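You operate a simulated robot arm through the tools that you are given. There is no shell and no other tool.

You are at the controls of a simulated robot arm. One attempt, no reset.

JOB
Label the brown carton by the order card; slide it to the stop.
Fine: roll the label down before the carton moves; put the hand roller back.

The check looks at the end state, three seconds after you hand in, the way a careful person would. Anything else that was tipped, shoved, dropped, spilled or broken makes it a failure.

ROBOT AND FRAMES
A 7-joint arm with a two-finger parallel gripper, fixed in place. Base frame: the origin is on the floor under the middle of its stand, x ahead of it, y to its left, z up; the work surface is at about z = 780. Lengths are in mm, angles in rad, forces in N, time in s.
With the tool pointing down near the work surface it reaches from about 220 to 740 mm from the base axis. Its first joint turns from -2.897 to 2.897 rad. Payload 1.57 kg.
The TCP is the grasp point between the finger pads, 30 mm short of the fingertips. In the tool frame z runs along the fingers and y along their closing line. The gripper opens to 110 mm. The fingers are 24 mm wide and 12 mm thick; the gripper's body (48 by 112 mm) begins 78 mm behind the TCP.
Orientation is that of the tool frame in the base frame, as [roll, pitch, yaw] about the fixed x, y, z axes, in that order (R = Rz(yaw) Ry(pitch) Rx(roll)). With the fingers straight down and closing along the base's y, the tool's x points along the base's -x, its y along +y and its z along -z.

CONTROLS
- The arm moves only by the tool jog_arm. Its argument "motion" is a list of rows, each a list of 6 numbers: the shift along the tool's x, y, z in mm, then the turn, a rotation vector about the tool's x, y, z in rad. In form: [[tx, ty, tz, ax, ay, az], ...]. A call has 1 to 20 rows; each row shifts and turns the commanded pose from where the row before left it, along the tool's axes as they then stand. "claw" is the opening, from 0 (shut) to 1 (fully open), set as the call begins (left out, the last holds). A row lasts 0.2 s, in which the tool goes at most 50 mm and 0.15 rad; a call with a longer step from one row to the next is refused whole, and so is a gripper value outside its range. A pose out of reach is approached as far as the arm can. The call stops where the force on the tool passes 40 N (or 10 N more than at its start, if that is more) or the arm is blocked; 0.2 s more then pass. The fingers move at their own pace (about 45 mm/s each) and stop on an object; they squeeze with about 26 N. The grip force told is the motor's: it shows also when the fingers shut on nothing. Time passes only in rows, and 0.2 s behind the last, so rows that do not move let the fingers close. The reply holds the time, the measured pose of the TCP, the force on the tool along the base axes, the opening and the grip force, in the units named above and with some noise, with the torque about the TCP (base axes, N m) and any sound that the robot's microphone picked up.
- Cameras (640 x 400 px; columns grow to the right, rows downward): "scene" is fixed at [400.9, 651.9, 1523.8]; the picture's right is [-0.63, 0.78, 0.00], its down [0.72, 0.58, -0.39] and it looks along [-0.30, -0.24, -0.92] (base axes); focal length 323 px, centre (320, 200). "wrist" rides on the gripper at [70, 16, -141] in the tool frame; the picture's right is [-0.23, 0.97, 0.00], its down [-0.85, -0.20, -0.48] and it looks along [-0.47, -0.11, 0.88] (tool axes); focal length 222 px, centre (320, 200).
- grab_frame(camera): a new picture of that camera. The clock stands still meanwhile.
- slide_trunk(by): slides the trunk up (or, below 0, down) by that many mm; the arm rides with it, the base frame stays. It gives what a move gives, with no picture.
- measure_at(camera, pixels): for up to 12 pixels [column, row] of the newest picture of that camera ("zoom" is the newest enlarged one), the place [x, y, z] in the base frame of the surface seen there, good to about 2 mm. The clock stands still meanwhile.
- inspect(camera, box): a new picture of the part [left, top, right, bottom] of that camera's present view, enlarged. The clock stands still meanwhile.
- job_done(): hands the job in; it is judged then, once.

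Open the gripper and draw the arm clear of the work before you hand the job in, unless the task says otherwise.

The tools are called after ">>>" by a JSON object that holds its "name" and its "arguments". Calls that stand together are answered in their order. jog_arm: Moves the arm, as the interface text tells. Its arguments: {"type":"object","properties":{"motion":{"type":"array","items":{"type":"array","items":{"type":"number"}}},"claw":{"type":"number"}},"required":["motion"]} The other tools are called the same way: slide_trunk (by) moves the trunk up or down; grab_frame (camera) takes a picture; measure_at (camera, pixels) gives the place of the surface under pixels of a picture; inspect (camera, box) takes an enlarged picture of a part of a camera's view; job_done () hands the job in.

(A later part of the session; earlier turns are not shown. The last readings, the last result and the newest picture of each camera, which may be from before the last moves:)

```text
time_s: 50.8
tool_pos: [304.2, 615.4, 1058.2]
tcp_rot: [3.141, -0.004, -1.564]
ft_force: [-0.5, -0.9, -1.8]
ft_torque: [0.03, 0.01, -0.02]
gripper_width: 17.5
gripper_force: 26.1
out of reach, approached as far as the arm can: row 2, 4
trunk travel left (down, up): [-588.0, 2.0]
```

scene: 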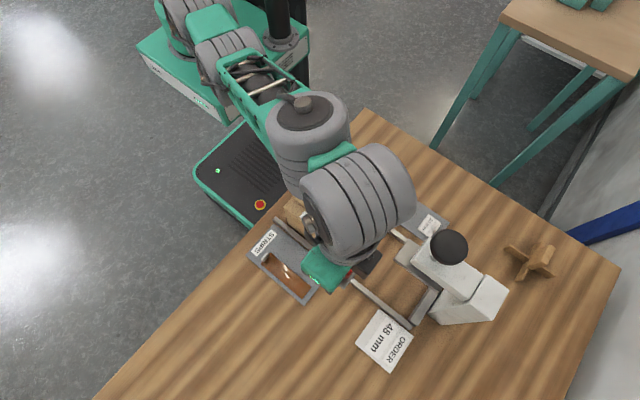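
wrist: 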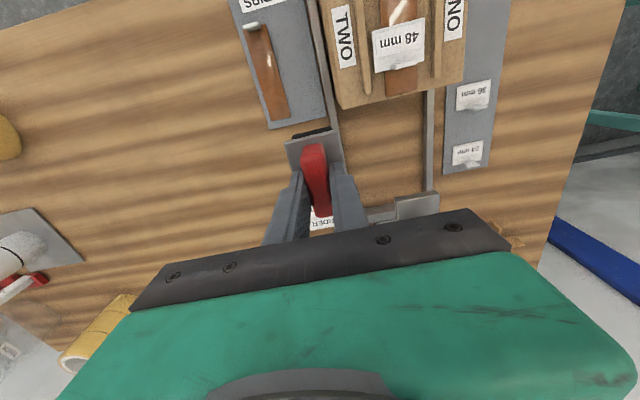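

It still drifts outward while going down, so the elbow seems to be on the low side. I'll look at the links near the shoulder to see where the elbow is.

>>> {"name": "grab_frame", "arguments": {"camera": "scene"}}

>>> {"name": "measure_at", "arguments": {"camera": "scene", "pixels": [[170, 10], [190, 15], [205, 20], [215, 35], [225, 50], [235, 70], [250, 80], [270, 95], [160, 50], [200, 80], [290, 20], [300, 105]]}}

>>> {"name": "inspect", "arguments": {"camera": "scene", "box": [130, 0, 430, 290]}}

```text
taken
```

scene: 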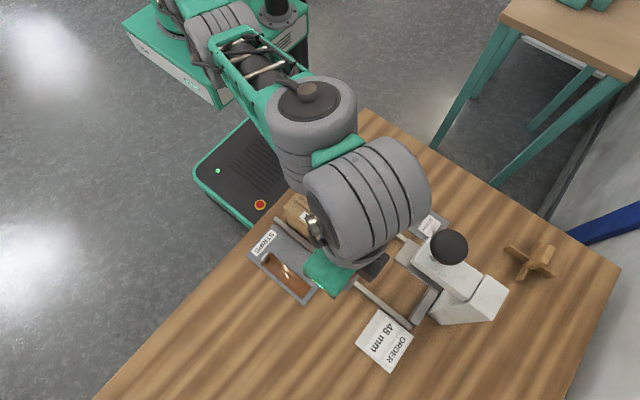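

```text
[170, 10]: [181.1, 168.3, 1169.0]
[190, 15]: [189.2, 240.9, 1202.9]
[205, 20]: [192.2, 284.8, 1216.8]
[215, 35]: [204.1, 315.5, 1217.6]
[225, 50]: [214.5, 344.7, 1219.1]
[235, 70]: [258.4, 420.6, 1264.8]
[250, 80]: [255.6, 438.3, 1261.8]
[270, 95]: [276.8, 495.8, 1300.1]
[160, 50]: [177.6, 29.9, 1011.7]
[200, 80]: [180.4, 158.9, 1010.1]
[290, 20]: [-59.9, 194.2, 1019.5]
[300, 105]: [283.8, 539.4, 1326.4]
```

```text
1.38 times, centred on (280, 145) of scene
```

zoom: 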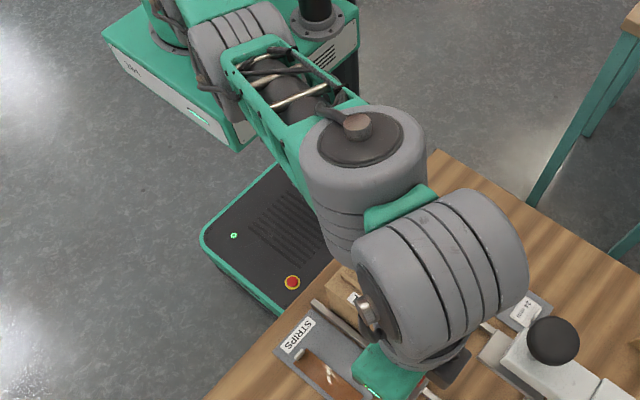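

The elbow at z≈1200 sits below the wrist, so the arm has swung elbow-low, probably because this yaw is near joint 7's limit. I'll turn the tool back in steps, reducing the yaw from -π/2 toward +π/2, while watching forces.

>>> {"name": "jog_arm", "arguments": {"motion": [[0, 0, 0, 0, 0, 0.14], [0, 0, 0, 0, 0, 0.14], [0, 0, 0, 0, 0, 0.14], [0, 0, 0, 0, 0, 0.14], [0, 0, 0, 0, 0, 0.14], [0, 0, 0, 0, 0, 0.14]]}}

>>> {"name": "grab_frame", "arguments": {"camera": "scene"}}

```text
time_s: 52.2
tool_pos: [304.3, 616.0, 1060.3]
tcp_rot: [-3.141, 0.0, -2.405]
ft_force: [0.2, 0.4, -1.6]
ft_torque: [0.01, 0.01, 0.0]
gripper_width: 17.1
gripper_force: 25.9
trunk travel left (down, up): [-588.0, 2.0]
```

```text
taken
```

scene: 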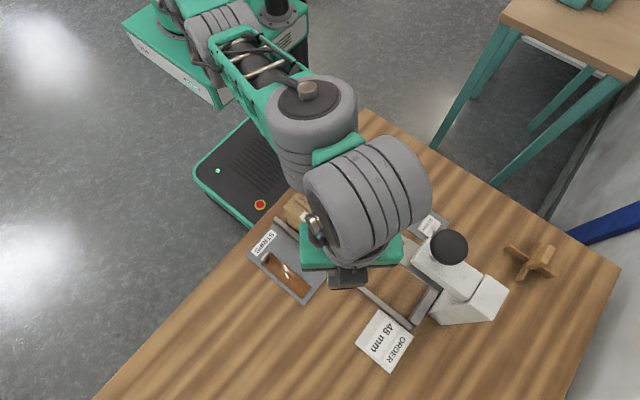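

Only joint 7 moved and the elbow stayed put. I'll probe a small inward move at this yaw and watch for flags or force.

>>> {"name": "jog_arm", "arguments": {"motion": [[4.6, -1.8, 0, 0, 0, 0], [4.6, -1.8, 0, 0, 0, 0], [4.6, -1.8, 0, 0, 0, 0], [0, 0, 0, 0, 0, 0]]}}

```text
time_s: 53.2
tool_pos: [297.8, 602.9, 1059.0]
tcp_rot: [-3.141, -0.001, -2.402]
ft_force: [0.5, 0.4, -1.9]
ft_torque: [0.0, 0.0, 0.03]
gripper_width: 17.6
gripper_force: 25.9
out of reach, approached as far as the arm can: row 1, 2
trunk travel left (down, up): [-588.0, 2.0]
```

It moved inward freely despite the flags. I'll continue slowly inward and keep watching.

>>> {"name": "jog_arm", "arguments": {"motion": [[4.6, -1.8, 0, 0, 0, 0], [4.6, -1.8, 0, 0, 0, 0], [4.6, -1.8, 0, 0, 0, 0], [4.6, -1.8, 0, 0, 0, 0], [4.6, -1.8, 0, 0, 0, 0], [4.6, -1.8, 0, 0, 0, 0], [0, 0, 0, 0, 0, 0]]}}

>>> {"name": "grab_frame", "arguments": {"camera": "scene"}}

```text
time_s: 54.8
tool_pos: [285.2, 576.8, 1059.3]
tcp_rot: [-3.141, 0.001, -2.402]
ft_force: [-0.2, 0.0, -1.8]
ft_torque: [-0.02, 0.0, -0.01]
gripper_width: 17.6
gripper_force: 25.9
trunk travel left (down, up): [-588.0, 2.0]
```

```text
taken
```

scene: 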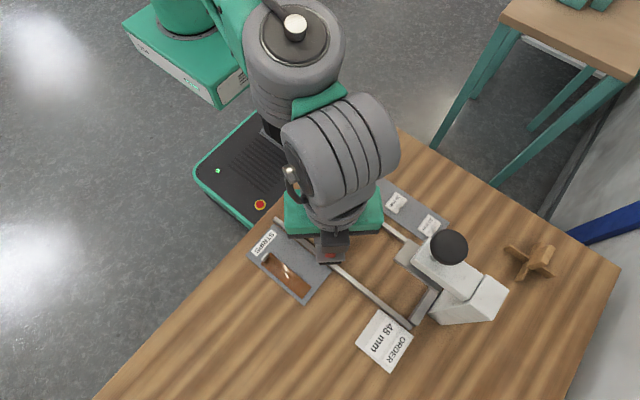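

The elbow has swung back up cleanly with no force. I'm now moving over the carton at z≈1059, slowly.

>>> {"name": "jog_arm", "arguments": {"motion": [[15.1, 0.8, 0, 0, 0, 0], [15.1, 0.8, 0, 0, 0, 0], [15.1, 0.8, 0, 0, 0, 0], [15.1, 0.8, 0, 0, 0, 0], [15.1, 0.8, 0, 0, 0, 0], [15.1, 0.8, 0, 0, 0, 0], [15.1, 0.8, 0, 0, 0, 0], [15.3, 0.8, 0, 0, 0, 0], [0, 0, 0, 0, 0, 0]]}}

>>> {"name": "jog_arm", "arguments": {"motion": [[0, 0, 0, 0, 0, -0.119], [0, 0, 0, 0, 0, -0.119], [0, 0, 0, 0, 0, -0.119], [0, 0, 0, 0, 0, -0.119], [0, 0, 0, 0, 0, -0.119], [0, 0, 0, 0, 0, -0.119], [0, 0, 0, 0, 0, -0.118], [0, 0, 0, 0, 0, 0]]}}

>>> {"name": "grab_frame", "arguments": {"camera": "wrist"}}

>>> {"name": "grab_frame", "arguments": {"camera": "scene"}}

```text
time_s: 56.8
tool_pos: [190.2, 498.9, 1058.2]
tcp_rot: [-3.141, 0.001, -2.403]
ft_force: [-0.2, -0.4, -1.0]
ft_torque: [-0.01, -0.02, -0.02]
gripper_width: 17.5
gripper_force: 25.7
trunk travel left (down, up): [-588.0, 2.0]
```

```text
time_s: 58.6
tool_pos: [191.5, 499.5, 1060.1]
tcp_rot: [-3.14, -0.002, -1.569]
ft_force: [0.3, 0.1, -1.8]
ft_torque: [0.0, 0.0, 0.03]
gripper_width: 17.4
gripper_force: 26.1
trunk travel left (down, up): [-588.0, 2.0]
```

```text
taken
```

wrist: 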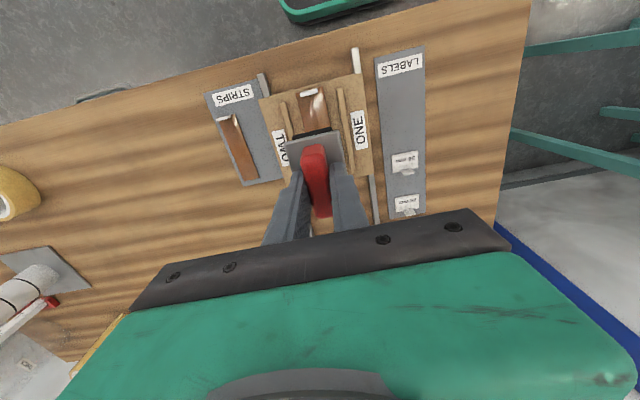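

```text
taken
```

scene: 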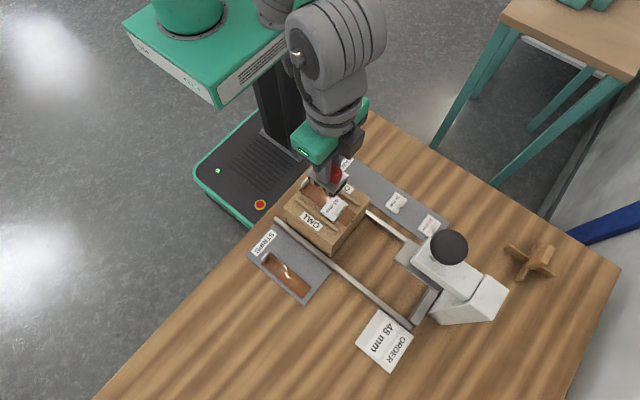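

The roller is now over the carton in an open posture. I'll zoom in to check that the roller is still straight in the hand and where it sits relative to the ridges and label.

>>> {"name": "inspect", "arguments": {"camera": "wrist", "box": [250, 70, 390, 220]}}

>>> {"name": "measure_at", "arguments": {"camera": "zoom", "pixels": [[190, 195], [330, 155], [200, 210], [350, 200], [365, 240], [215, 255], [260, 170], [300, 160], [310, 200], [240, 190], [270, 210], [300, 300]]}}

>>> {"name": "inspect", "arguments": {"camera": "scene", "box": [290, 150, 380, 220]}}

```text
2.67 times, centred on (320, 145) of wrist
```

zoom: 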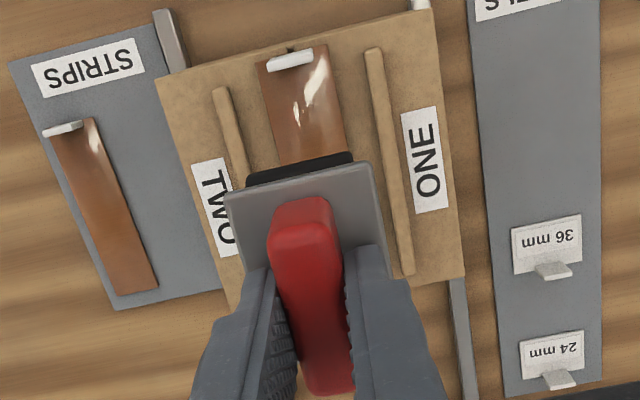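

```text
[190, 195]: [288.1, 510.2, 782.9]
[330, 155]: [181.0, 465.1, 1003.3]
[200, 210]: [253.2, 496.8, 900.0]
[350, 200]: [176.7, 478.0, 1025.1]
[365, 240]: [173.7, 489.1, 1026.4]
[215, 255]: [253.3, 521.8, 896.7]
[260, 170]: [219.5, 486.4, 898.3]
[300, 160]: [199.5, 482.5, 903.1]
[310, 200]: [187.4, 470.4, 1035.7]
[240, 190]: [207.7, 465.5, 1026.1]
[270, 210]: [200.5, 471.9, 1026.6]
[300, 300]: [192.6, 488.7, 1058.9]
```

```text
5.71 times, centred on (335, 185) of scene
```

zoom: 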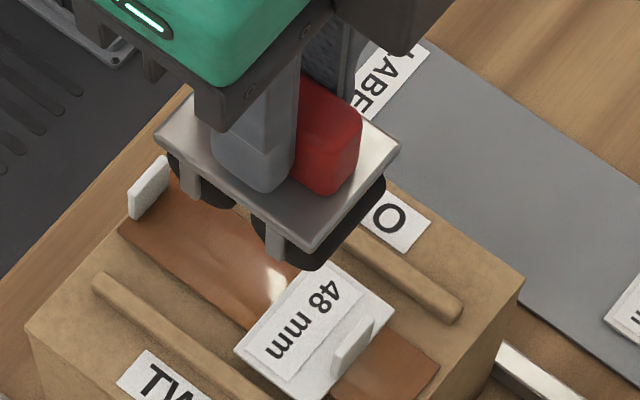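

The roller hangs level, and the scene zoom shows its wheels and brackets well. I'll measure them relative to the TCP.

>>> {"name": "measure_at", "arguments": {"camera": "zoom", "pixels": [[192, 185], [275, 245], [170, 165], [235, 205], [255, 225], [310, 265], [160, 140], [320, 245], [395, 150], [350, 225], [380, 195], [250, 130]]}}

>>> {"name": "measure_at", "arguments": {"camera": "zoom", "pixels": [[188, 178], [190, 190], [272, 238], [277, 252], [180, 180], [215, 205], [265, 250], [300, 268], [375, 320], [340, 370], [360, 345], [330, 320]]}}

```text
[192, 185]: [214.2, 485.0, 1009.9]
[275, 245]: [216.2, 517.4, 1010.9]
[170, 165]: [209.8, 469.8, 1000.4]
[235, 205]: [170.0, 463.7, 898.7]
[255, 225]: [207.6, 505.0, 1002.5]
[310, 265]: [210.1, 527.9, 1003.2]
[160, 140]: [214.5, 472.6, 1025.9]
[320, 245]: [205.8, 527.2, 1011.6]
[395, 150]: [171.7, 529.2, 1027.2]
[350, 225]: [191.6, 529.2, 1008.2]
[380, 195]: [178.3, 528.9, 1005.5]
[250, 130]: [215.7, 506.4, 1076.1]
```

```text
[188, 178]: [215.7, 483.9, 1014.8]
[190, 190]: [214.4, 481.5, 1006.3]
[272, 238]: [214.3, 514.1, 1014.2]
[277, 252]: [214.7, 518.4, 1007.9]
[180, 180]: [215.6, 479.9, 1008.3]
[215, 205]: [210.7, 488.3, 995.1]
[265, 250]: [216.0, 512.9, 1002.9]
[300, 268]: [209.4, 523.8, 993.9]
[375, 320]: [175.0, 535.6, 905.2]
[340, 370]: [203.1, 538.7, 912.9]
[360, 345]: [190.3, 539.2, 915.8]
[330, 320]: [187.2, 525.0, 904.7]
```

The wheels are at y≈484 and 517 in scene terms, with radius about 12.5, and there is 6 mm to the label tab. I'll shift 5 mm toward -y and come down to about 4 mm above the label.

>>> {"name": "jog_arm", "arguments": {"motion": [[5.4, 1, 0, 0, 0, 0], [0, 0, 20, 0, 0, 0], [0, 0, 20, 0, 0, 0], [0, 0, 20, 0, 0, 0], [0, 0, 14, 0, 0, 0], [0, 0, 0, 0, 0, 0]]}}

>>> {"name": "inspect", "arguments": {"camera": "scene", "box": [290, 165, 380, 235]}}

```text
time_s: 60.0
tool_pos: [190.3, 491.7, 986.1]
tcp_rot: [-3.141, 0.001, -1.57]
ft_force: [0.1, 0.0, -1.4]
ft_torque: [-0.02, 0.02, 0.03]
gripper_width: 17.2
gripper_force: 26.0
trunk travel left (down, up): [-588.0, 2.0]
```

```text
5.71 times, centred on (335, 200) of scene
```

zoom: 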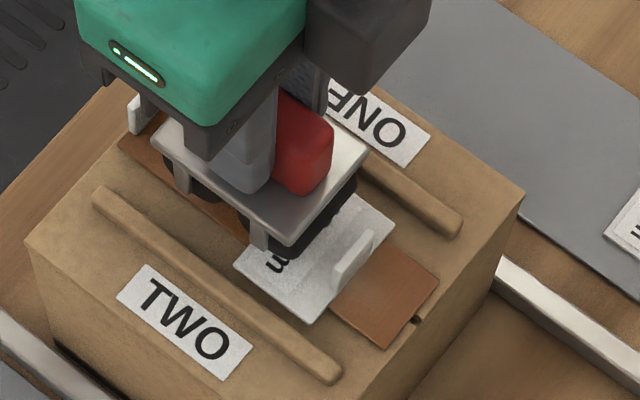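

The lead wheels are over the label's -y half, well clear of its tab. I'll lower in small steps until contact.

>>> {"name": "jog_arm", "arguments": {"motion": [[-1, 0, 2, 0, 0, 0], [0, 0, 2, 0, 0, 0], [0, 0, 1, 0, 0, 0], [0, 0, 0, 0, 0, 0]]}}

>>> {"name": "jog_arm", "arguments": {"motion": [[0, 0, 1, 0, 0, 0], [0, 0, 0, 0, 0, 0]]}}

>>> {"name": "jog_arm", "arguments": {"motion": [[0, 0, 1, 0, 0, 0], [0, 0, 0, 0, 0, 0]]}}

```text
time_s: 61.0
tool_pos: [190.5, 493.9, 980.5]
tcp_rot: [-3.141, 0.001, -1.57]
ft_force: [-0.6, 0.4, 0.1]
ft_torque: [0.01, 0.02, -0.01]
gripper_width: 17.5
gripper_force: 26.3
trunk travel left (down, up): [-588.0, 2.0]
```

```text
time_s: 61.6
tool_pos: [190.0, 493.8, 979.9]
tcp_rot: [3.141, 0.001, -1.57]
ft_force: [0.7, 0.1, -2.0]
ft_torque: [0.02, -0.01, 0.02]
gripper_width: 17.4
gripper_force: 25.8
trunk travel left (down, up): [-588.0, 2.0]
```

```text
time_s: 62.2
tool_pos: [190.1, 494.1, 978.5]
tcp_rot: [3.142, 0.001, -1.572]
ft_force: [-0.1, 0.4, -1.2]
ft_torque: [0.04, 0.02, 0.03]
gripper_width: 17.3
gripper_force: 26.5
trunk travel left (down, up): [-588.0, 2.0]
```

No contact yet at z≈978.5. I'll keep lowering in 1 mm steps.

>>> {"name": "jog_arm", "arguments": {"motion": [[0, 0, 1, 0, 0, 0], [0, 0, 0, 0, 0, 0]]}}

>>> {"name": "jog_arm", "arguments": {"motion": [[0, 0, 1, 0, 0, 0], [0, 0, 0, 0, 0, 0]]}}

>>> {"name": "jog_arm", "arguments": {"motion": [[0, 0, 1, 0, 0, 0], [0, 0, 0, 0, 0, 0]]}}

```text
time_s: 62.8
tool_pos: [190.3, 493.3, 976.4]
tcp_rot: [3.141, -0.001, -1.57]
ft_force: [-1.1, -0.1, -1.4]
ft_torque: [-0.01, -0.05, 0.0]
gripper_width: 17.3
gripper_force: 25.8
trunk travel left (down, up): [-588.0, 2.0]
```

```text
time_s: 63.4
tool_pos: [191.2, 494.3, 975.7]
tcp_rot: [3.141, -0.001, -1.57]
ft_force: [0.1, 0.0, -1.5]
ft_torque: [-0.02, 0.03, 0.0]
gripper_width: 17.6
gripper_force: 25.7
trunk travel left (down, up): [-588.0, 2.0]
```

```text
time_s: 64.0
tool_pos: [189.9, 493.5, 976.3]
tcp_rot: [-3.141, 0.0, -1.569]
ft_force: [0.1, -0.6, -2.0]
ft_torque: [0.03, 0.02, 0.01]
gripper_width: 17.3
gripper_force: 26.0
trunk travel left (down, up): [-588.0, 2.0]
```

>>> {"name": "inspect", "arguments": {"camera": "scene", "box": [310, 180, 370, 225]}}

>>> {"name": "jog_arm", "arguments": {"motion": [[0, 0, 1, 0, 0, 0], [0, 0, 0, 0, 0, 0]]}}

```text
8.89 times, centred on (340, 202) of scene
```

zoom: 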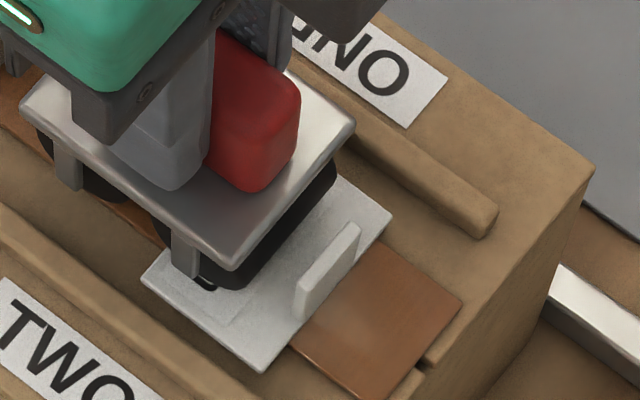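

```text
time_s: 64.6
tool_pos: [190.7, 494.6, 974.6]
tcp_rot: [3.14, 0.001, -1.569]
ft_force: [0.6, -0.6, 1.2]
ft_torque: [0.05, 0.02, -0.02]
gripper_width: 17.3
gripper_force: 26.5
trunk travel left (down, up): [-588.0, 2.0]
```

Contact has started, with Fz rising to +1.2 N. I'll press a little more.

>>> {"name": "jog_arm", "arguments": {"motion": [[0, 0, 1, 0, 0, 0], [0, 0, 0, 0, 0, 0]]}}

>>> {"name": "jog_arm", "arguments": {"motion": [[0, 0, 1, 0, 0, 0], [0, 0, 0, 0, 0, 0]]}}

```text
time_s: 65.2
tool_pos: [190.2, 495.1, 974.4]
tcp_rot: [-3.141, 0.001, -1.571]
ft_force: [-1.5, 0.5, 6.3]
ft_torque: [0.15, -0.02, 0.02]
gripper_width: 17.1
gripper_force: 26.2
trunk travel left (down, up): [-588.0, 2.0]
```

```text
time_s: 65.8
tool_pos: [190.1, 495.0, 975.3]
tcp_rot: [-3.141, 0.003, -1.571]
ft_force: [1.1, 1.2, 14.0]
ft_torque: [0.3, -0.06, 0.03]
gripper_width: 17.2
gripper_force: 26.1
trunk travel left (down, up): [-588.0, 2.0]
```

I'm pressing at about 15 N on the lead wheels. I'll roll gently +y to near the tab, back to near the label's edge, and forward again.

>>> {"name": "jog_arm", "arguments": {"motion": [[-1.5, 0, 0, 0, 0, 0], [-1.5, 0, 0, 0, 0, 0], [-1.5, 0, 0, 0, 0, 0], [-1.5, 0, 0, 0, 0, 0], [0, 0, 0, 0, 0, 0]]}}

>>> {"name": "inspect", "arguments": {"camera": "scene", "box": [310, 180, 370, 225]}}

```text
time_s: 67.0
tool_pos: [189.6, 501.7, 974.1]
tcp_rot: [-3.139, 0.001, -1.569]
ft_force: [0.2, 1.6, 21.0]
ft_torque: [0.4, 0.01, 0.0]
gripper_width: 17.4
gripper_force: 25.9
trunk travel left (down, up): [-588.0, 2.0]
```

```text
8.89 times, centred on (340, 202) of scene
```

zoom: 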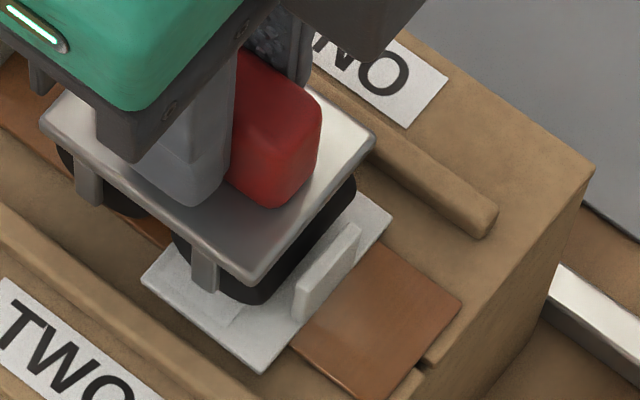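

The carton and label haven't shifted, and the force is 21 N. I'll go 1.5 mm further, ease the press slightly, then roll back toward -y.

>>> {"name": "jog_arm", "arguments": {"motion": [[-1.5, 0, 0, 0, 0, 0], [0, 0, -0.4, 0, 0, 0], [1.5, 0, 0, 0, 0, 0], [1.5, 0, 0, 0, 0, 0], [1.5, 0, 0, 0, 0, 0], [1.5, 0, 0, 0, 0, 0], [1.5, 0, 0, 0, 0, 0], [1.5, 0, 0, 0, 0, 0], [0, 0, 0, 0, 0, 0]]}}

>>> {"name": "inspect", "arguments": {"camera": "scene", "box": [310, 180, 370, 225]}}

```text
time_s: 69.0
tool_pos: [190.5, 492.9, 974.1]
tcp_rot: [-3.141, 0.001, -1.572]
ft_force: [0.3, -0.1, 20.3]
ft_torque: [0.38, -0.09, -0.02]
gripper_width: 17.7
gripper_force: 25.4
trunk travel left (down, up): [-588.0, 2.0]
```

```text
8.89 times, centred on (340, 202) of scene
```

zoom: 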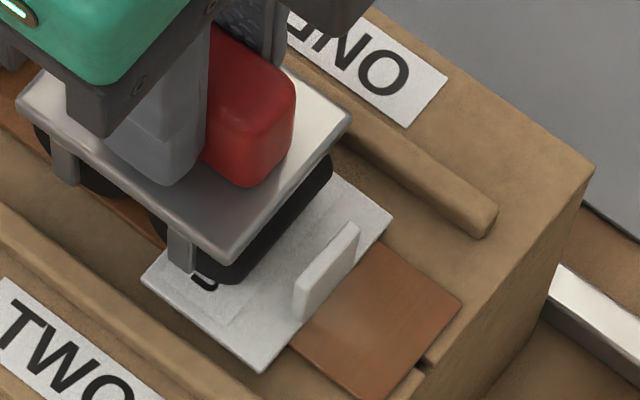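

No shift so far. I'll do another full forward pass to just short of the tab, then roll back and off the label's -y edge.

>>> {"name": "jog_arm", "arguments": {"motion": [[-1.5, 0, 0, 0, 0, 0], [-1.5, 0, 0, 0, 0, 0], [-1.5, 0, 0, 0, 0, 0], [-1.5, 0, 0, 0, 0, 0], [-1.5, 0, 0, 0, 0, 0], [-1.5, 0, 0, 0, 0, 0], [-1.5, 0, 0, 0, 0, 0], [0, 0, 0, 0, 0, 0]]}}

>>> {"name": "inspect", "arguments": {"camera": "scene", "box": [310, 180, 370, 225]}}

```text
time_s: 70.8
tool_pos: [189.8, 503.2, 973.8]
tcp_rot: [-3.14, -0.001, -1.571]
ft_force: [-0.4, 0.8, 14.1]
ft_torque: [0.29, 0.01, -0.01]
gripper_width: 17.2
gripper_force: 25.7
trunk travel left (down, up): [-588.0, 2.0]
```

```text
8.89 times, centred on (340, 202) of scene
```

zoom: 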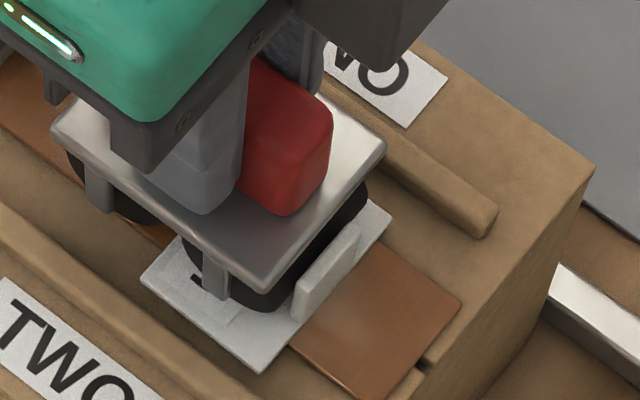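

The wheel is just short of the tab and everything is still in place. I'll roll back all the way to the label's -y edge.

>>> {"name": "jog_arm", "arguments": {"motion": [[1.5, 0, 0, 0, 0, 0], [1.5, 0, 0, 0, 0, 0], [1.5, 0, 0, 0, 0, 0], [1.5, 0, 0, 0, 0, 0], [1.5, 0, 0, 0, 0, 0], [1.5, 0, 0, 0, 0, 0], [1.5, 0, 0, 0, 0, 0], [1.5, 0, 0, 0, 0, 0], [1.5, 0, 0, 0, 0, 0], [1.5, 0, 0, 0, 0, 0], [0, 0, 0, 0, 0, 0]]}}

>>> {"name": "inspect", "arguments": {"camera": "scene", "box": [310, 180, 370, 225]}}

```text
time_s: 73.2
tool_pos: [190.5, 486.8, 974.0]
tcp_rot: [3.141, -0.001, -1.571]
ft_force: [0.0, 0.1, 14.2]
ft_torque: [0.28, -0.02, 0.05]
gripper_width: 17.7
gripper_force: 25.9
trunk travel left (down, up): [-588.0, 2.0]
```

```text
8.89 times, centred on (340, 202) of scene
```

zoom: 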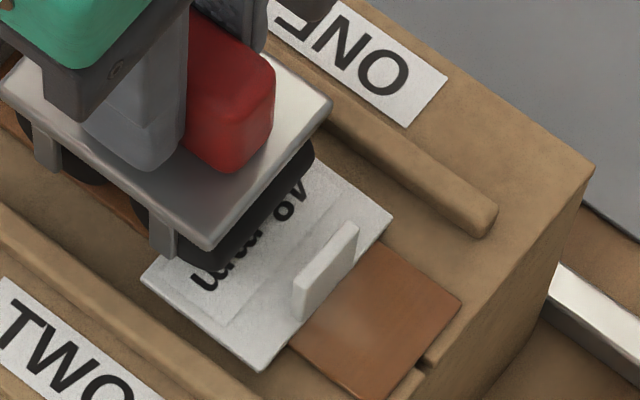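

The lead wheels are at the label's -y edge, and the label and carton are unmoved. I'll make one last firmer pass forward, then lift straight up.

>>> {"name": "jog_arm", "arguments": {"motion": [[0, 0, 0.4, 0, 0, 0], [-1.6, 0, 0, 0, 0, 0], [-1.6, 0, 0, 0, 0, 0], [-1.6, 0, 0, 0, 0, 0], [-1.6, 0, 0, 0, 0, 0], [-1.6, 0, 0, 0, 0, 0], [-1.6, 0, 0, 0, 0, 0], [-1.6, 0, 0, 0, 0, 0], [-1.6, 0, 0, 0, 0, 0], [-1.6, 0, 0, 0, 0, 0], [0, 0, 0, 0, 0, 0]]}}

>>> {"name": "jog_arm", "arguments": {"motion": [[1.5, 0, 0, 0, 0, 0], [0, 0, -5, 0, 0, 0], [0, 0, -15, 0, 0, 0], [0, 0, -30, 0, 0, 0], [0, 0, -35, 0, 0, 0], [0, 0, 0, 0, 0, 0]]}}

>>> {"name": "inspect", "arguments": {"camera": "scene", "box": [290, 150, 380, 220]}}

```text
time_s: 75.6
tool_pos: [189.4, 502.1, 973.8]
tcp_rot: [-3.139, 0.001, -1.57]
ft_force: [-0.9, 1.1, 15.6]
ft_torque: [0.34, -0.04, -0.01]
gripper_width: 17.7
gripper_force: 25.8
trunk travel left (down, up): [-588.0, 2.0]
```

```text
time_s: 77.0
tool_pos: [190.0, 503.5, 1057.7]
tcp_rot: [-3.142, -0.001, -1.571]
ft_force: [-0.2, 0.1, -1.9]
ft_torque: [0.01, -0.06, -0.01]
gripper_width: 17.3
gripper_force: 25.9
trunk travel left (down, up): [-588.0, 2.0]
```

```text
5.71 times, centred on (335, 185) of scene
```

zoom: 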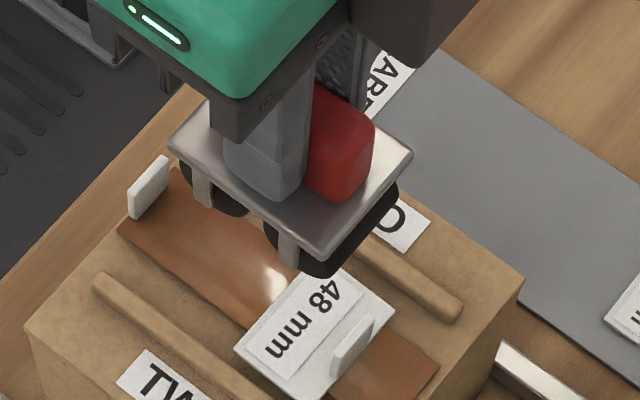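

The label and carton look unchanged after rolling. I'm taking the roller back, first horizontally at z≈1058 to about (300, 602).

>>> {"name": "jog_arm", "arguments": {"motion": [[-12.3, -13.8, 0, 0, 0, 0], [-12.3, -13.8, 0, 0, 0, 0], [-12.3, -13.8, 0, 0, 0, 0], [-12.3, -13.8, 0, 0, 0, 0], [-12.3, -13.8, 0, 0, 0, 0], [-12.3, -13.8, 0, 0, 0, 0], [-12.3, -13.8, 0, 0, 0, 0], [-12.3, -13.8, 0, 0, 0, 0], [0, 0, 0, 0, 0, 0]]}}

>>> {"name": "grab_frame", "arguments": {"camera": "scene"}}

```text
time_s: 79.0
tool_pos: [301.6, 598.4, 1057.9]
tcp_rot: [3.14, 0.0, -1.573]
ft_force: [-0.2, 0.5, -1.5]
ft_torque: [0.01, 0.04, 0.0]
gripper_width: 17.4
gripper_force: 25.9
trunk travel left (down, up): [-588.0, 2.0]
```

```text
taken
```

scene: 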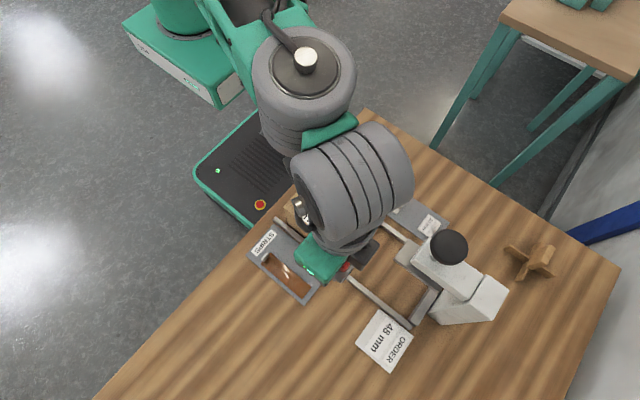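

No flags. I'll lower straight down here, clear of the carton, to z≈960.

>>> {"name": "jog_arm", "arguments": {"motion": [[0, 0, 15, 0, 0, 0], [0, 0, 15, 0, 0, 0], [0, 0, 15, 0, 0, 0], [0, 0, 15, 0, 0, 0], [0, 0, 15, 0, 0, 0], [0, 0, 15, 0, 0, 0], [0, 0, 0, 0, 0, 0]]}}

```text
time_s: 80.6
tool_pos: [301.4, 600.2, 967.3]
tcp_rot: [3.141, 0.0, -1.572]
ft_force: [-0.5, -0.3, -1.5]
ft_torque: [-0.01, 0.02, -0.04]
gripper_width: 17.5
gripper_force: 25.7
trunk travel left (down, up): [-588.0, 2.0]
```

Clean. Now I'll shift out to the roller's home, (324.8, 626.9), while lowering to z≈907.

>>> {"name": "jog_arm", "arguments": {"motion": [[-5.4, -4.7, 12, 0, 0, 0], [-5.4, -4.7, 12, 0, 0, 0], [-5.4, -4.7, 12, 0, 0, 0], [-5.4, -4.7, 12, 0, 0, 0], [-5.4, -4.7, 12, 0, 0, 0], [0, 0, 0, 0, 0, 0]]}}

>>> {"name": "grab_frame", "arguments": {"camera": "wrist"}}

```text
time_s: 82.0
tool_pos: [326.1, 626.9, 907.7]
tcp_rot: [-3.14, -0.001, -1.572]
ft_force: [-0.7, 0.3, -1.9]
ft_torque: [-0.01, 0.0, 0.01]
gripper_width: 17.4
gripper_force: 26.2
trunk travel left (down, up): [-588.0, 2.0]
```

```text
taken
```

wrist: 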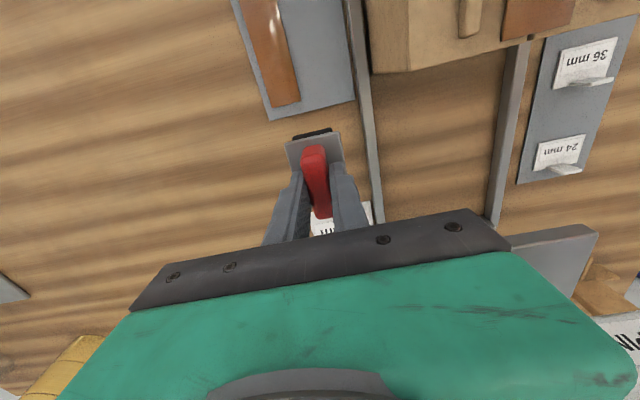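

I'm at the home position. I'll lower to z≈857 and then feel for the table.

>>> {"name": "jog_arm", "arguments": {"motion": [[0, 0.5, 15, 0, 0, 0], [0, 0, 15, 0, 0, 0], [0, 0, 12, 0, 0, 0], [0, 0, 8, 0, 0, 0], [0, 0, 0, 0, 0, 0]]}}

>>> {"name": "jog_arm", "arguments": {"motion": [[0, 0, 1.5, 0, 0, 0], [0, 0, 1.5, 0, 0, 0], [0, 0, 0, 0, 0, 0]]}}

>>> {"name": "jog_arm", "arguments": {"motion": [[0, 0, 1, 0, 0, 0], [0, 0, 1, 0, 0, 0], [0, 0, 0, 0, 0, 0]]}}

```text
time_s: 83.2
tool_pos: [324.3, 627.0, 858.5]
tcp_rot: [-3.141, 0.001, -1.571]
ft_force: [0.6, 0.8, -1.7]
ft_torque: [0.03, 0.01, 0.0]
gripper_width: 17.2
gripper_force: 26.2
trunk travel left (down, up): [-588.0, 2.0]
```

```text
time_s: 84.0
tool_pos: [324.8, 625.7, 854.7]
tcp_rot: [3.141, 0.0, -1.57]
ft_force: [-0.7, 0.2, -1.3]
ft_torque: [0.0, 0.01, 0.03]
gripper_width: 17.3
gripper_force: 26.0
trunk travel left (down, up): [-588.0, 2.0]
```

```text
time_s: 84.8
tool_pos: [323.5, 626.7, 851.7]
tcp_rot: [-3.141, 0.0, -1.572]
ft_force: [-0.1, -0.6, -0.6]
ft_torque: [0.0, 0.01, -0.01]
gripper_width: 17.3
gripper_force: 25.7
trunk travel left (down, up): [-588.0, 2.0]
```

Near the grasp height now, at z≈851.7. I'll keep feeling for contact in 1 mm steps.

>>> {"name": "jog_arm", "arguments": {"motion": [[0, 0, 1, 0, 0, 0], [0, 0, 0, 0, 0, 0]]}}

>>> {"name": "jog_arm", "arguments": {"motion": [[0, 0, 1, 0, 0, 0], [0, 0, 0, 0, 0, 0]]}}

>>> {"name": "inspect", "arguments": {"camera": "wrist", "box": [240, 90, 400, 230]}}

```text
time_s: 85.4
tool_pos: [324.9, 626.3, 850.1]
tcp_rot: [-3.141, -0.001, -1.572]
ft_force: [0.1, -0.5, -1.0]
ft_torque: [0.0, 0.01, 0.0]
gripper_width: 17.6
gripper_force: 26.1
trunk travel left (down, up): [-588.0, 2.0]
```

```text
time_s: 86.0
tool_pos: [325.4, 626.6, 851.1]
tcp_rot: [3.142, 0.0, -1.57]
ft_force: [-0.5, -0.1, -1.9]
ft_torque: [0.0, 0.01, 0.0]
gripper_width: 17.2
gripper_force: 26.3
trunk travel left (down, up): [-588.0, 2.0]
```

```text
2.86 times, centred on (320, 160) of wrist
```

zoom: 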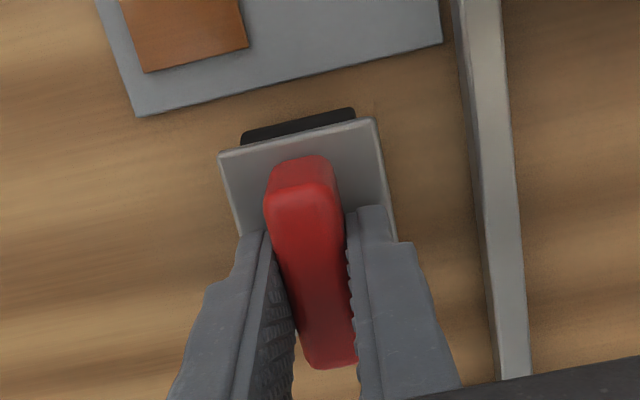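

>>> {"name": "jog_arm", "arguments": {"motion": [[0, 0, 1, 0, 0, 0], [0, 0, 0, 0, 0, 0]]}}

>>> {"name": "jog_arm", "arguments": {"motion": [[0, 0, 1, 0, 0, 0], [0, 0, 0, 0, 0, 0]]}}

>>> {"name": "jog_arm", "arguments": {"motion": [[0, 0, 1, 0, 0, 0], [0, 0, 0, 0, 0, 0]]}}

```text
time_s: 86.6
tool_pos: [324.2, 625.9, 852.3]
tcp_rot: [-3.141, 0.0, -1.57]
ft_force: [-0.4, 0.3, 2.7]
ft_torque: [-0.07, 0.04, 0.0]
gripper_width: 17.3
gripper_force: 26.5
trunk travel left (down, up): [-588.0, 2.0]
```

```text
time_s: 87.2
tool_pos: [323.6, 628.0, 850.8]
tcp_rot: [-3.14, 0.002, -1.571]
ft_force: [1.5, -0.5, 7.4]
ft_torque: [-0.13, -0.02, 0.0]
gripper_width: 17.4
gripper_force: 26.0
trunk travel left (down, up): [-588.0, 2.0]
```

```text
time_s: 87.8
tool_pos: [323.8, 627.4, 850.9]
tcp_rot: [-3.14, 0.003, -1.572]
ft_force: [2.8, 0.9, 16.1]
ft_torque: [-0.29, -0.11, 0.03]
gripper_width: 17.5
gripper_force: 25.9
trunk travel left (down, up): [-588.0, 2.0]
```

Contact is firm at 16 N, bearing on the -y wheels first. I'll ease up to about 2–3 N, then open to release.

>>> {"name": "jog_arm", "arguments": {"motion": [[0, 0, -1, 0, 0, 0], [0, 0, -0.7, 0, 0, 0], [0, 0, 0, 0, 0, 0]]}}

>>> {"name": "jog_arm", "arguments": {"motion": [[0, 0, 0, 0, 0, 0], [0, 0, 0, 0, 0, 0], [0, 0, 0, 0, 0, 0], [0, 0, 0, 0, 0, 0]], "claw": 0.42}}

>>> {"name": "inspect", "arguments": {"camera": "wrist", "box": [240, 90, 400, 230]}}

```text
time_s: 88.6
tool_pos: [323.0, 626.5, 850.2]
tcp_rot: [-3.138, 0.001, -1.572]
ft_force: [3.3, -0.4, 13.3]
ft_torque: [-0.28, -0.17, 0.06]
gripper_width: 17.4
gripper_force: 25.9
trunk travel left (down, up): [-588.0, 2.0]
```

```text
time_s: 89.6
tool_pos: [324.0, 626.4, 849.3]
tcp_rot: [-3.141, 0.0, -1.57]
ft_force: [-0.6, -0.1, 0.0]
ft_torque: [-0.03, 0.03, -0.02]
gripper_width: 46.2
gripper_force: 0.2
trunk travel left (down, up): [-588.0, 2.0]
```

```text
2.86 times, centred on (320, 160) of wrist
```

zoom: 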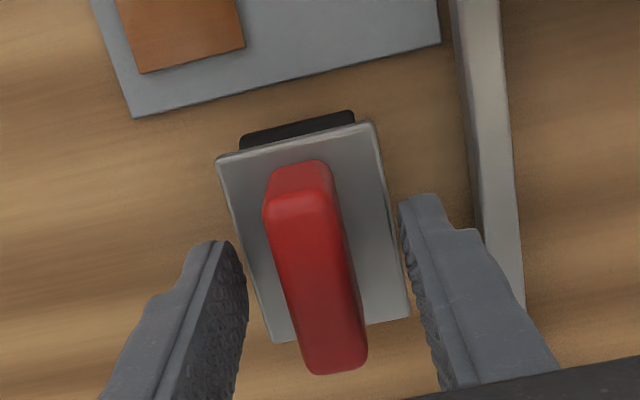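

The roller stands on its wheels at home. I'll retreat straight up and verify its place from the scene camera.

>>> {"name": "jog_arm", "arguments": {"motion": [[0, 0, -10, 0, 0, 0], [0, 0, -20, 0, 0, 0], [0, 0, -30, 0, 0, 0], [5, 5, -30, 0, 0, 0], [6, 6, -30, 0, 0, 0], [0, 0, 0, 0, 0, 0]]}}

>>> {"name": "jog_arm", "arguments": {"motion": [[12, 11, -10, 0, 0, 0], [12, 11, -10, 0, 0, 0], [12, 11, -10, 0, 0, 0], [12, 11, -10, 0, 0, 0], [12, 11, -10, 0, 0, 0], [12, 11, -10, 0, 0, 0], [12, 11, -10, 0, 0, 0], [0, 0, 0, 0, 0, 0]]}}

>>> {"name": "grab_frame", "arguments": {"camera": "scene"}}

```text
time_s: 91.0
tool_pos: [311.0, 614.4, 969.9]
tcp_rot: [-3.141, 0.001, -1.571]
ft_force: [-0.5, -0.3, -0.4]
ft_torque: [0.0, 0.01, 0.02]
gripper_width: 46.3
gripper_force: 0.0
trunk travel left (down, up): [-588.0, 2.0]
```

```text
time_s: 92.8
tool_pos: [235.5, 530.5, 1038.1]
tcp_rot: [-3.142, -0.001, -1.57]
ft_force: [-0.7, 0.3, 0.2]
ft_torque: [0.02, -0.01, 0.0]
gripper_width: 46.2
gripper_force: 0.0
trunk travel left (down, up): [-588.0, 2.0]
```

```text
taken
```

scene: 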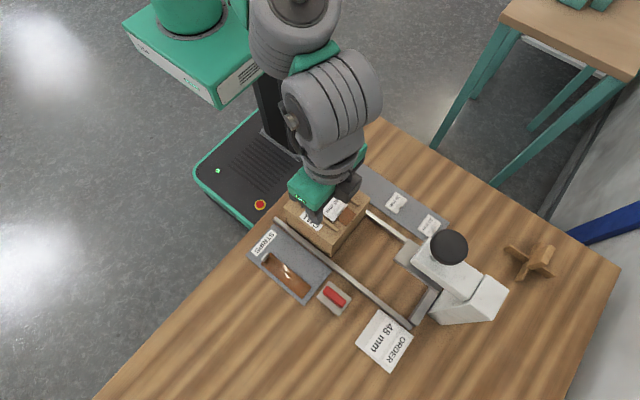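

The roller is back at about (334,296). I'll compare it with the initial zoom.

>>> {"name": "inspect", "arguments": {"camera": "scene", "box": [312, 278, 356, 318]}}

>>> {"name": "inspect", "arguments": {"camera": "scene", "box": [270, 170, 380, 260]}}

```text
10.00 times, centred on (334, 298) of scene
```

zoom: 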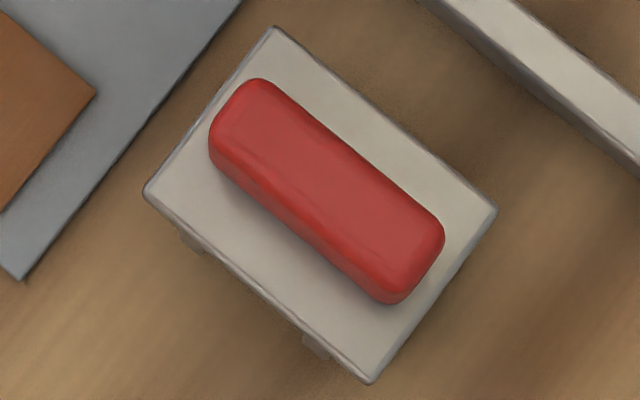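

```text
4.44 times, centred on (325, 215) of scene
```

zoom: 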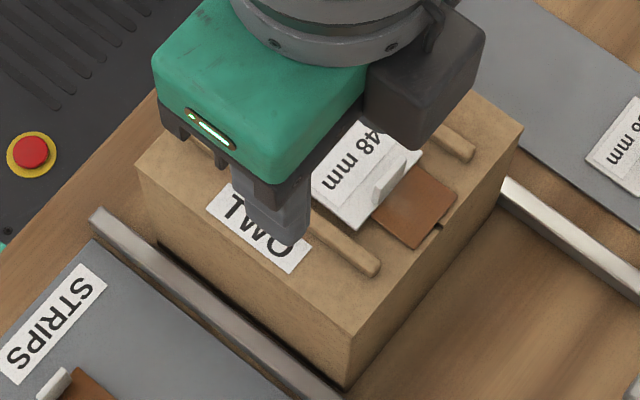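

The roller is back within about 2 mm of where it was. Next I'll push with the fingers tilted forward so the hand stays clear of the press, so I'm moving behind the carton at height with the fingers 60 mm apart.

>>> {"name": "jog_arm", "arguments": {"motion": [[19.4, 5.5, 0, 0, 0, 0], [19.4, 5.5, 0, 0, 0, 0], [19.4, 5.5, 0, 0, 0, 0], [19.4, 5.5, 0, 0, 0, 0], [19.4, 5.5, 0, 0, 0, 0], [19.4, 5.5, 0, 0, 0, 0], [19.4, 5.5, 0, 0, 0, 0], [19.4, 5.5, 0, 0, 0, 0], [0, 0, 0, 0, 0, 0]], "claw": 0.55}}

>>> {"name": "jog_arm", "arguments": {"motion": [[0, 0, 0, 0, -0.09, 0], [0, 0, 0, 0, -0.09, 0], [0, 0, 0, 0, -0.09, 0], [0, 0, 0, 0, -0.09, 0], [0, 0, 0, 0, -0.09, 0], [0, 0, 0, 0, 0, 0]]}}

>>> {"name": "grab_frame", "arguments": {"camera": "scene"}}

>>> {"name": "grab_frame", "arguments": {"camera": "wrist"}}

```text
time_s: 94.8
tool_pos: [192.2, 375.6, 1039.4]
tcp_rot: [-3.141, 0.001, -1.571]
ft_force: [0.0, -0.6, -0.2]
ft_torque: [-0.01, 0.02, -0.02]
gripper_width: 60.6
gripper_force: 0.0
trunk travel left (down, up): [-588.0, 2.0]
```

```text
time_s: 96.2
tool_pos: [191.1, 376.8, 1039.7]
tcp_rot: [-3.14, 0.451, -1.569]
ft_force: [0.1, 0.5, -0.6]
ft_torque: [0.01, -0.01, -0.01]
gripper_width: 60.4
gripper_force: 0.1
trunk travel left (down, up): [-588.0, 2.0]
```

```text
taken
```

scene: 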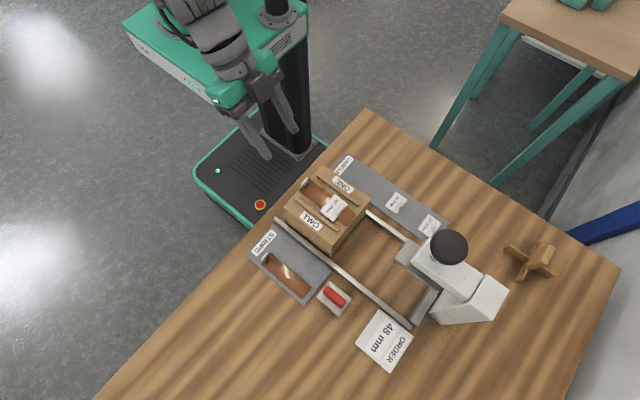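

```text
taken
```

wrist: 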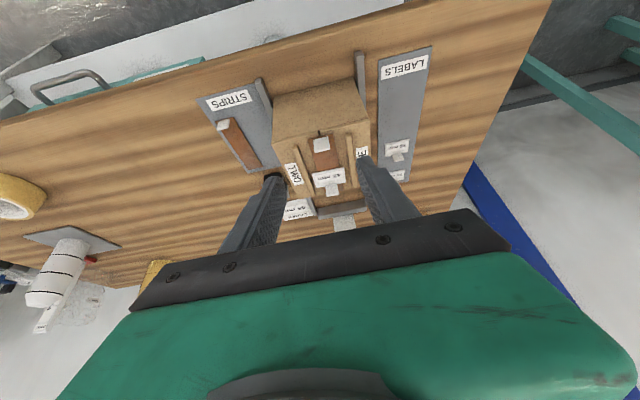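

The tool is tilted 0.45 rad forward behind the carton. I'll check the label in a zoom and then lower the fingers behind the carton to TCP z≈853.

>>> {"name": "inspect", "arguments": {"camera": "scene", "box": [280, 160, 380, 260]}}

>>> {"name": "jog_arm", "arguments": {"motion": [[10.1, 0, 20.9, 0, 0, 0], [10.1, 0, 20.9, 0, 0, 0], [10.1, 0, 20.9, 0, 0, 0], [10.1, 0, 20.9, 0, 0, 0], [0, 0, 0, 0, 0, 0]]}}

```text
4.00 times, centred on (330, 210) of scene
```

zoom: 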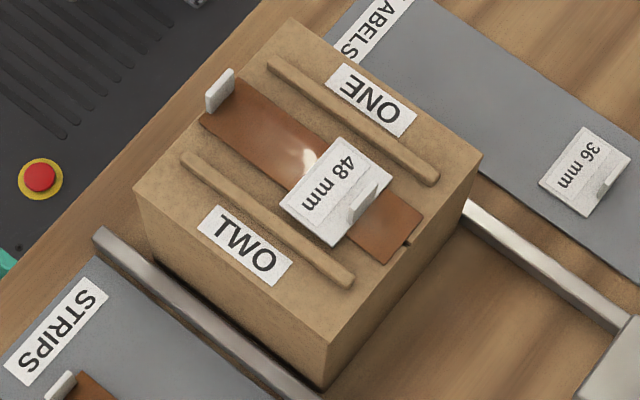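

```text
time_s: 97.4
tool_pos: [188.8, 375.9, 946.0]
tcp_rot: [-3.139, 0.451, -1.57]
ft_force: [-0.6, -0.5, -0.8]
ft_torque: [0.02, 0.01, -0.02]
gripper_width: 60.5
gripper_force: 0.0
trunk travel left (down, up): [-588.0, 2.0]
```

The label looks right on the carton. I'm continuing down.

>>> {"name": "jog_arm", "arguments": {"motion": [[10.1, -0.5, 20.9, 0, 0, 0], [10.1, -0.5, 20.9, 0, 0, 0], [10.1, -0.5, 20.9, 0, 0, 0], [10.1, -0.5, 20.9, 0, 0, 0], [0, 0, 0, 0, 0, 0]]}}

>>> {"name": "grab_frame", "arguments": {"camera": "scene"}}

>>> {"name": "grab_frame", "arguments": {"camera": "wrist"}}

```text
time_s: 98.6
tool_pos: [191.4, 376.0, 853.9]
tcp_rot: [3.141, 0.45, -1.571]
ft_force: [0.7, 0.3, 0.4]
ft_torque: [0.01, 0.01, -0.03]
gripper_width: 60.7
gripper_force: 0.0
trunk travel left (down, up): [-588.0, 2.0]
```

```text
taken
```

scene: 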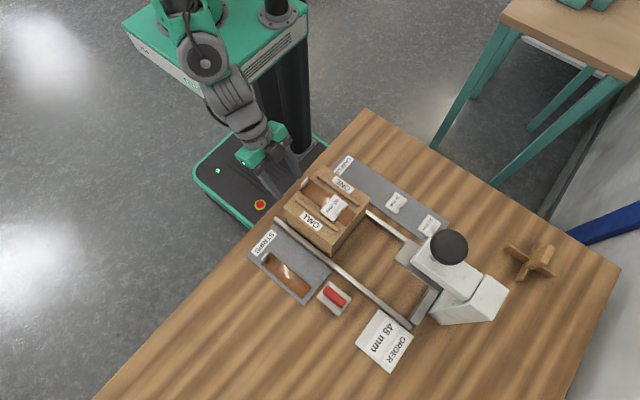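

```text
taken
```

wrist: 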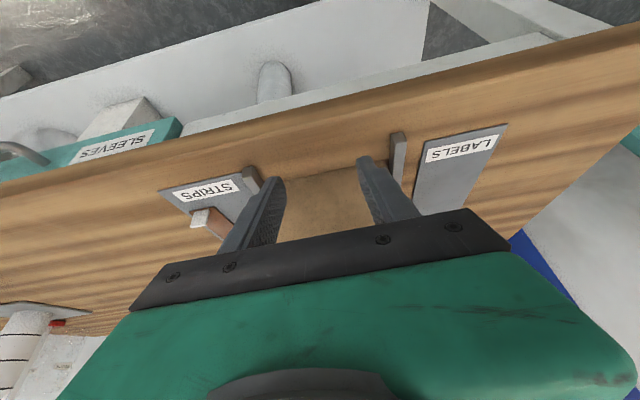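

The fingers are behind the carton, symmetric about x≈191. I'll approach the -y face.

>>> {"name": "jog_arm", "arguments": {"motion": [[-7.2, 0, 3.5, 0, 0, 0], [-7.2, 0, 3.5, 0, 0, 0], [-7.2, 0, 3.5, 0, 0, 0], [-5.4, 0, 2.6, 0, 0, 0], [0, 0, 0, 0, 0, 0]]}}

>>> {"name": "jog_arm", "arguments": {"motion": [[-2.7, 0, 1.3, 0, 0, 0], [-2.7, 0, 1.3, 0, 0, 0], [-2.7, 0, 1.3, 0, 0, 0], [-2.7, 0, 1.3, 0, 0, 0], [0, 0, 0, 0, 0, 0]]}}

>>> {"name": "inspect", "arguments": {"camera": "scene", "box": [240, 120, 380, 260]}}

```text
time_s: 99.8
tool_pos: [192.2, 405.8, 853.5]
tcp_rot: [3.141, 0.45, -1.57]
ft_force: [-0.5, 0.4, -0.1]
ft_torque: [-0.02, -0.01, -0.02]
gripper_width: 60.6
gripper_force: 0.1
trunk travel left (down, up): [-588.0, 2.0]
```

```text
time_s: 101.0
tool_pos: [193.6, 417.5, 854.6]
tcp_rot: [3.141, 0.453, -1.572]
ft_force: [0.2, -0.8, -0.5]
ft_torque: [-0.04, 0.03, -0.02]
gripper_width: 60.8
gripper_force: 0.1
trunk travel left (down, up): [-588.0, 2.0]
```

```text
2.86 times, centred on (310, 190) of scene
```

zoom: 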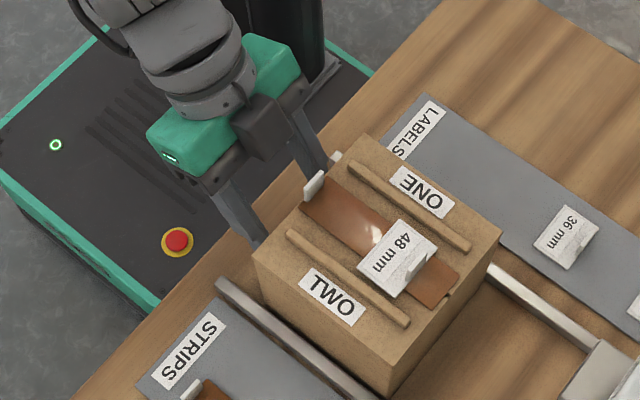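

The fingertips are about to touch. I'll move on in small steps and watch Fy.

>>> {"name": "jog_arm", "arguments": {"motion": [[-1.8, 0, 0.87, 0, 0, 0], [-1.8, 0, 0.87, 0, 0, 0], [-1.8, 0, 0.87, 0, 0, 0], [0, 0, 0, 0, 0, 0]]}}

>>> {"name": "jog_arm", "arguments": {"motion": [[-1.8, 0, 0.87, 0, 0, 0], [-1.8, 0, 0.87, 0, 0, 0], [-1.8, 0, 0.87, 0, 0, 0], [-1.8, 0, 0.87, 0, 0, 0], [-1.8, 0, 0.87, 0, 0, 0]]}}

>>> {"name": "inspect", "arguments": {"camera": "scene", "box": [240, 120, 380, 260]}}

```text
time_s: 102.0
tool_pos: [192.4, 423.1, 854.4]
tcp_rot: [-3.141, 0.451, -1.572]
ft_force: [-0.5, -0.1, 0.9]
ft_torque: [0.03, -0.02, 0.01]
gripper_width: 60.6
gripper_force: 0.1
trunk travel left (down, up): [-588.0, 2.0]
```

```text
time_s: 103.2
tool_pos: [193.6, 435.1, 854.0]
tcp_rot: [-3.141, 0.449, -1.573]
ft_force: [-0.6, -1.9, 0.6]
ft_torque: [-0.02, -0.05, 0.02]
gripper_width: 60.2
gripper_force: 0.1
trunk travel left (down, up): [-588.0, 2.0]
```

```text
2.86 times, centred on (310, 190) of scene
```

zoom: 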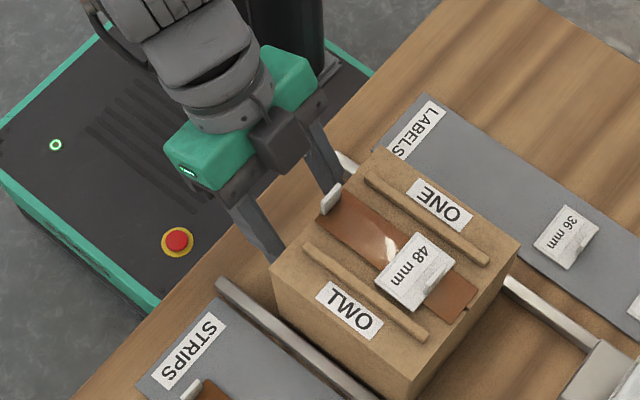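

The carton is sliding straight with about 2 N. I'll keep pushing at 20 mm/s.

>>> {"name": "jog_arm", "arguments": {"motion": [[-3.6, 0, 1.74, 0, 0, 0], [-3.6, 0, 1.74, 0, 0, 0], [-3.6, 0, 1.74, 0, 0, 0], [-3.6, 0, 1.74, 0, 0, 0], [-3.6, 0, 1.74, 0, 0, 0], [-3.6, 0, 1.74, 0, 0, 0], [-3.6, 0, 1.74, 0, 0, 0], [-3.6, 0, 1.74, 0, 0, 0], [-3.6, 0, 1.74, 0, 0, 0], [-3.6, 0, 1.74, 0, 0, 0], [-3.6, 0, 1.74, 0, 0, 0], [-3.6, 0, 1.74, 0, 0, 0]]}}

>>> {"name": "grab_frame", "arguments": {"camera": "scene"}}

>>> {"name": "inspect", "arguments": {"camera": "scene", "box": [260, 150, 420, 290]}}

```text
time_s: 105.8
tool_pos: [192.1, 482.1, 853.6]
tcp_rot: [3.14, 0.451, -1.573]
ft_force: [0.5, -1.0, 0.7]
ft_torque: [0.0, 0.0, 0.04]
gripper_width: 60.5
gripper_force: 0.2
trunk travel left (down, up): [-588.0, 2.0]
```

```text
taken
```

scene: 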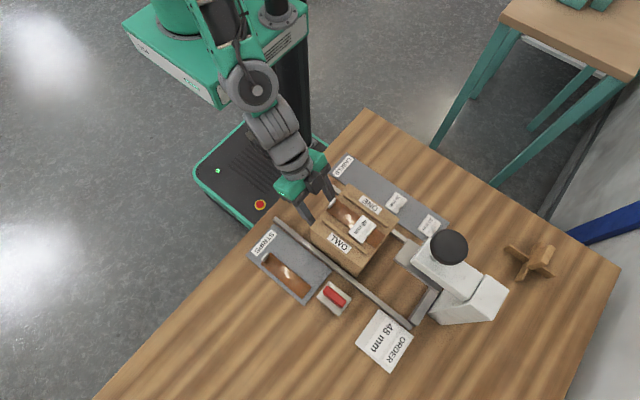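

```text
2.86 times, centred on (340, 220) of scene
```

zoom: 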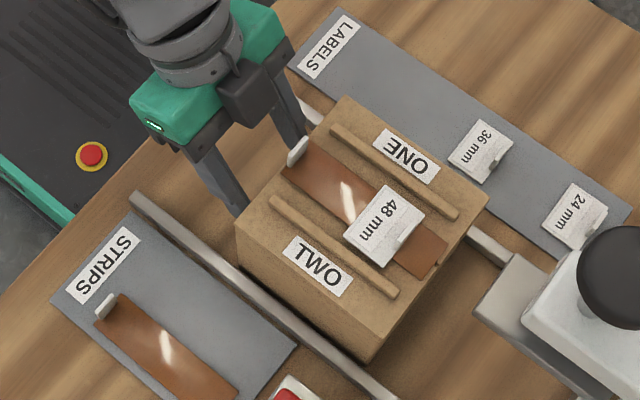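

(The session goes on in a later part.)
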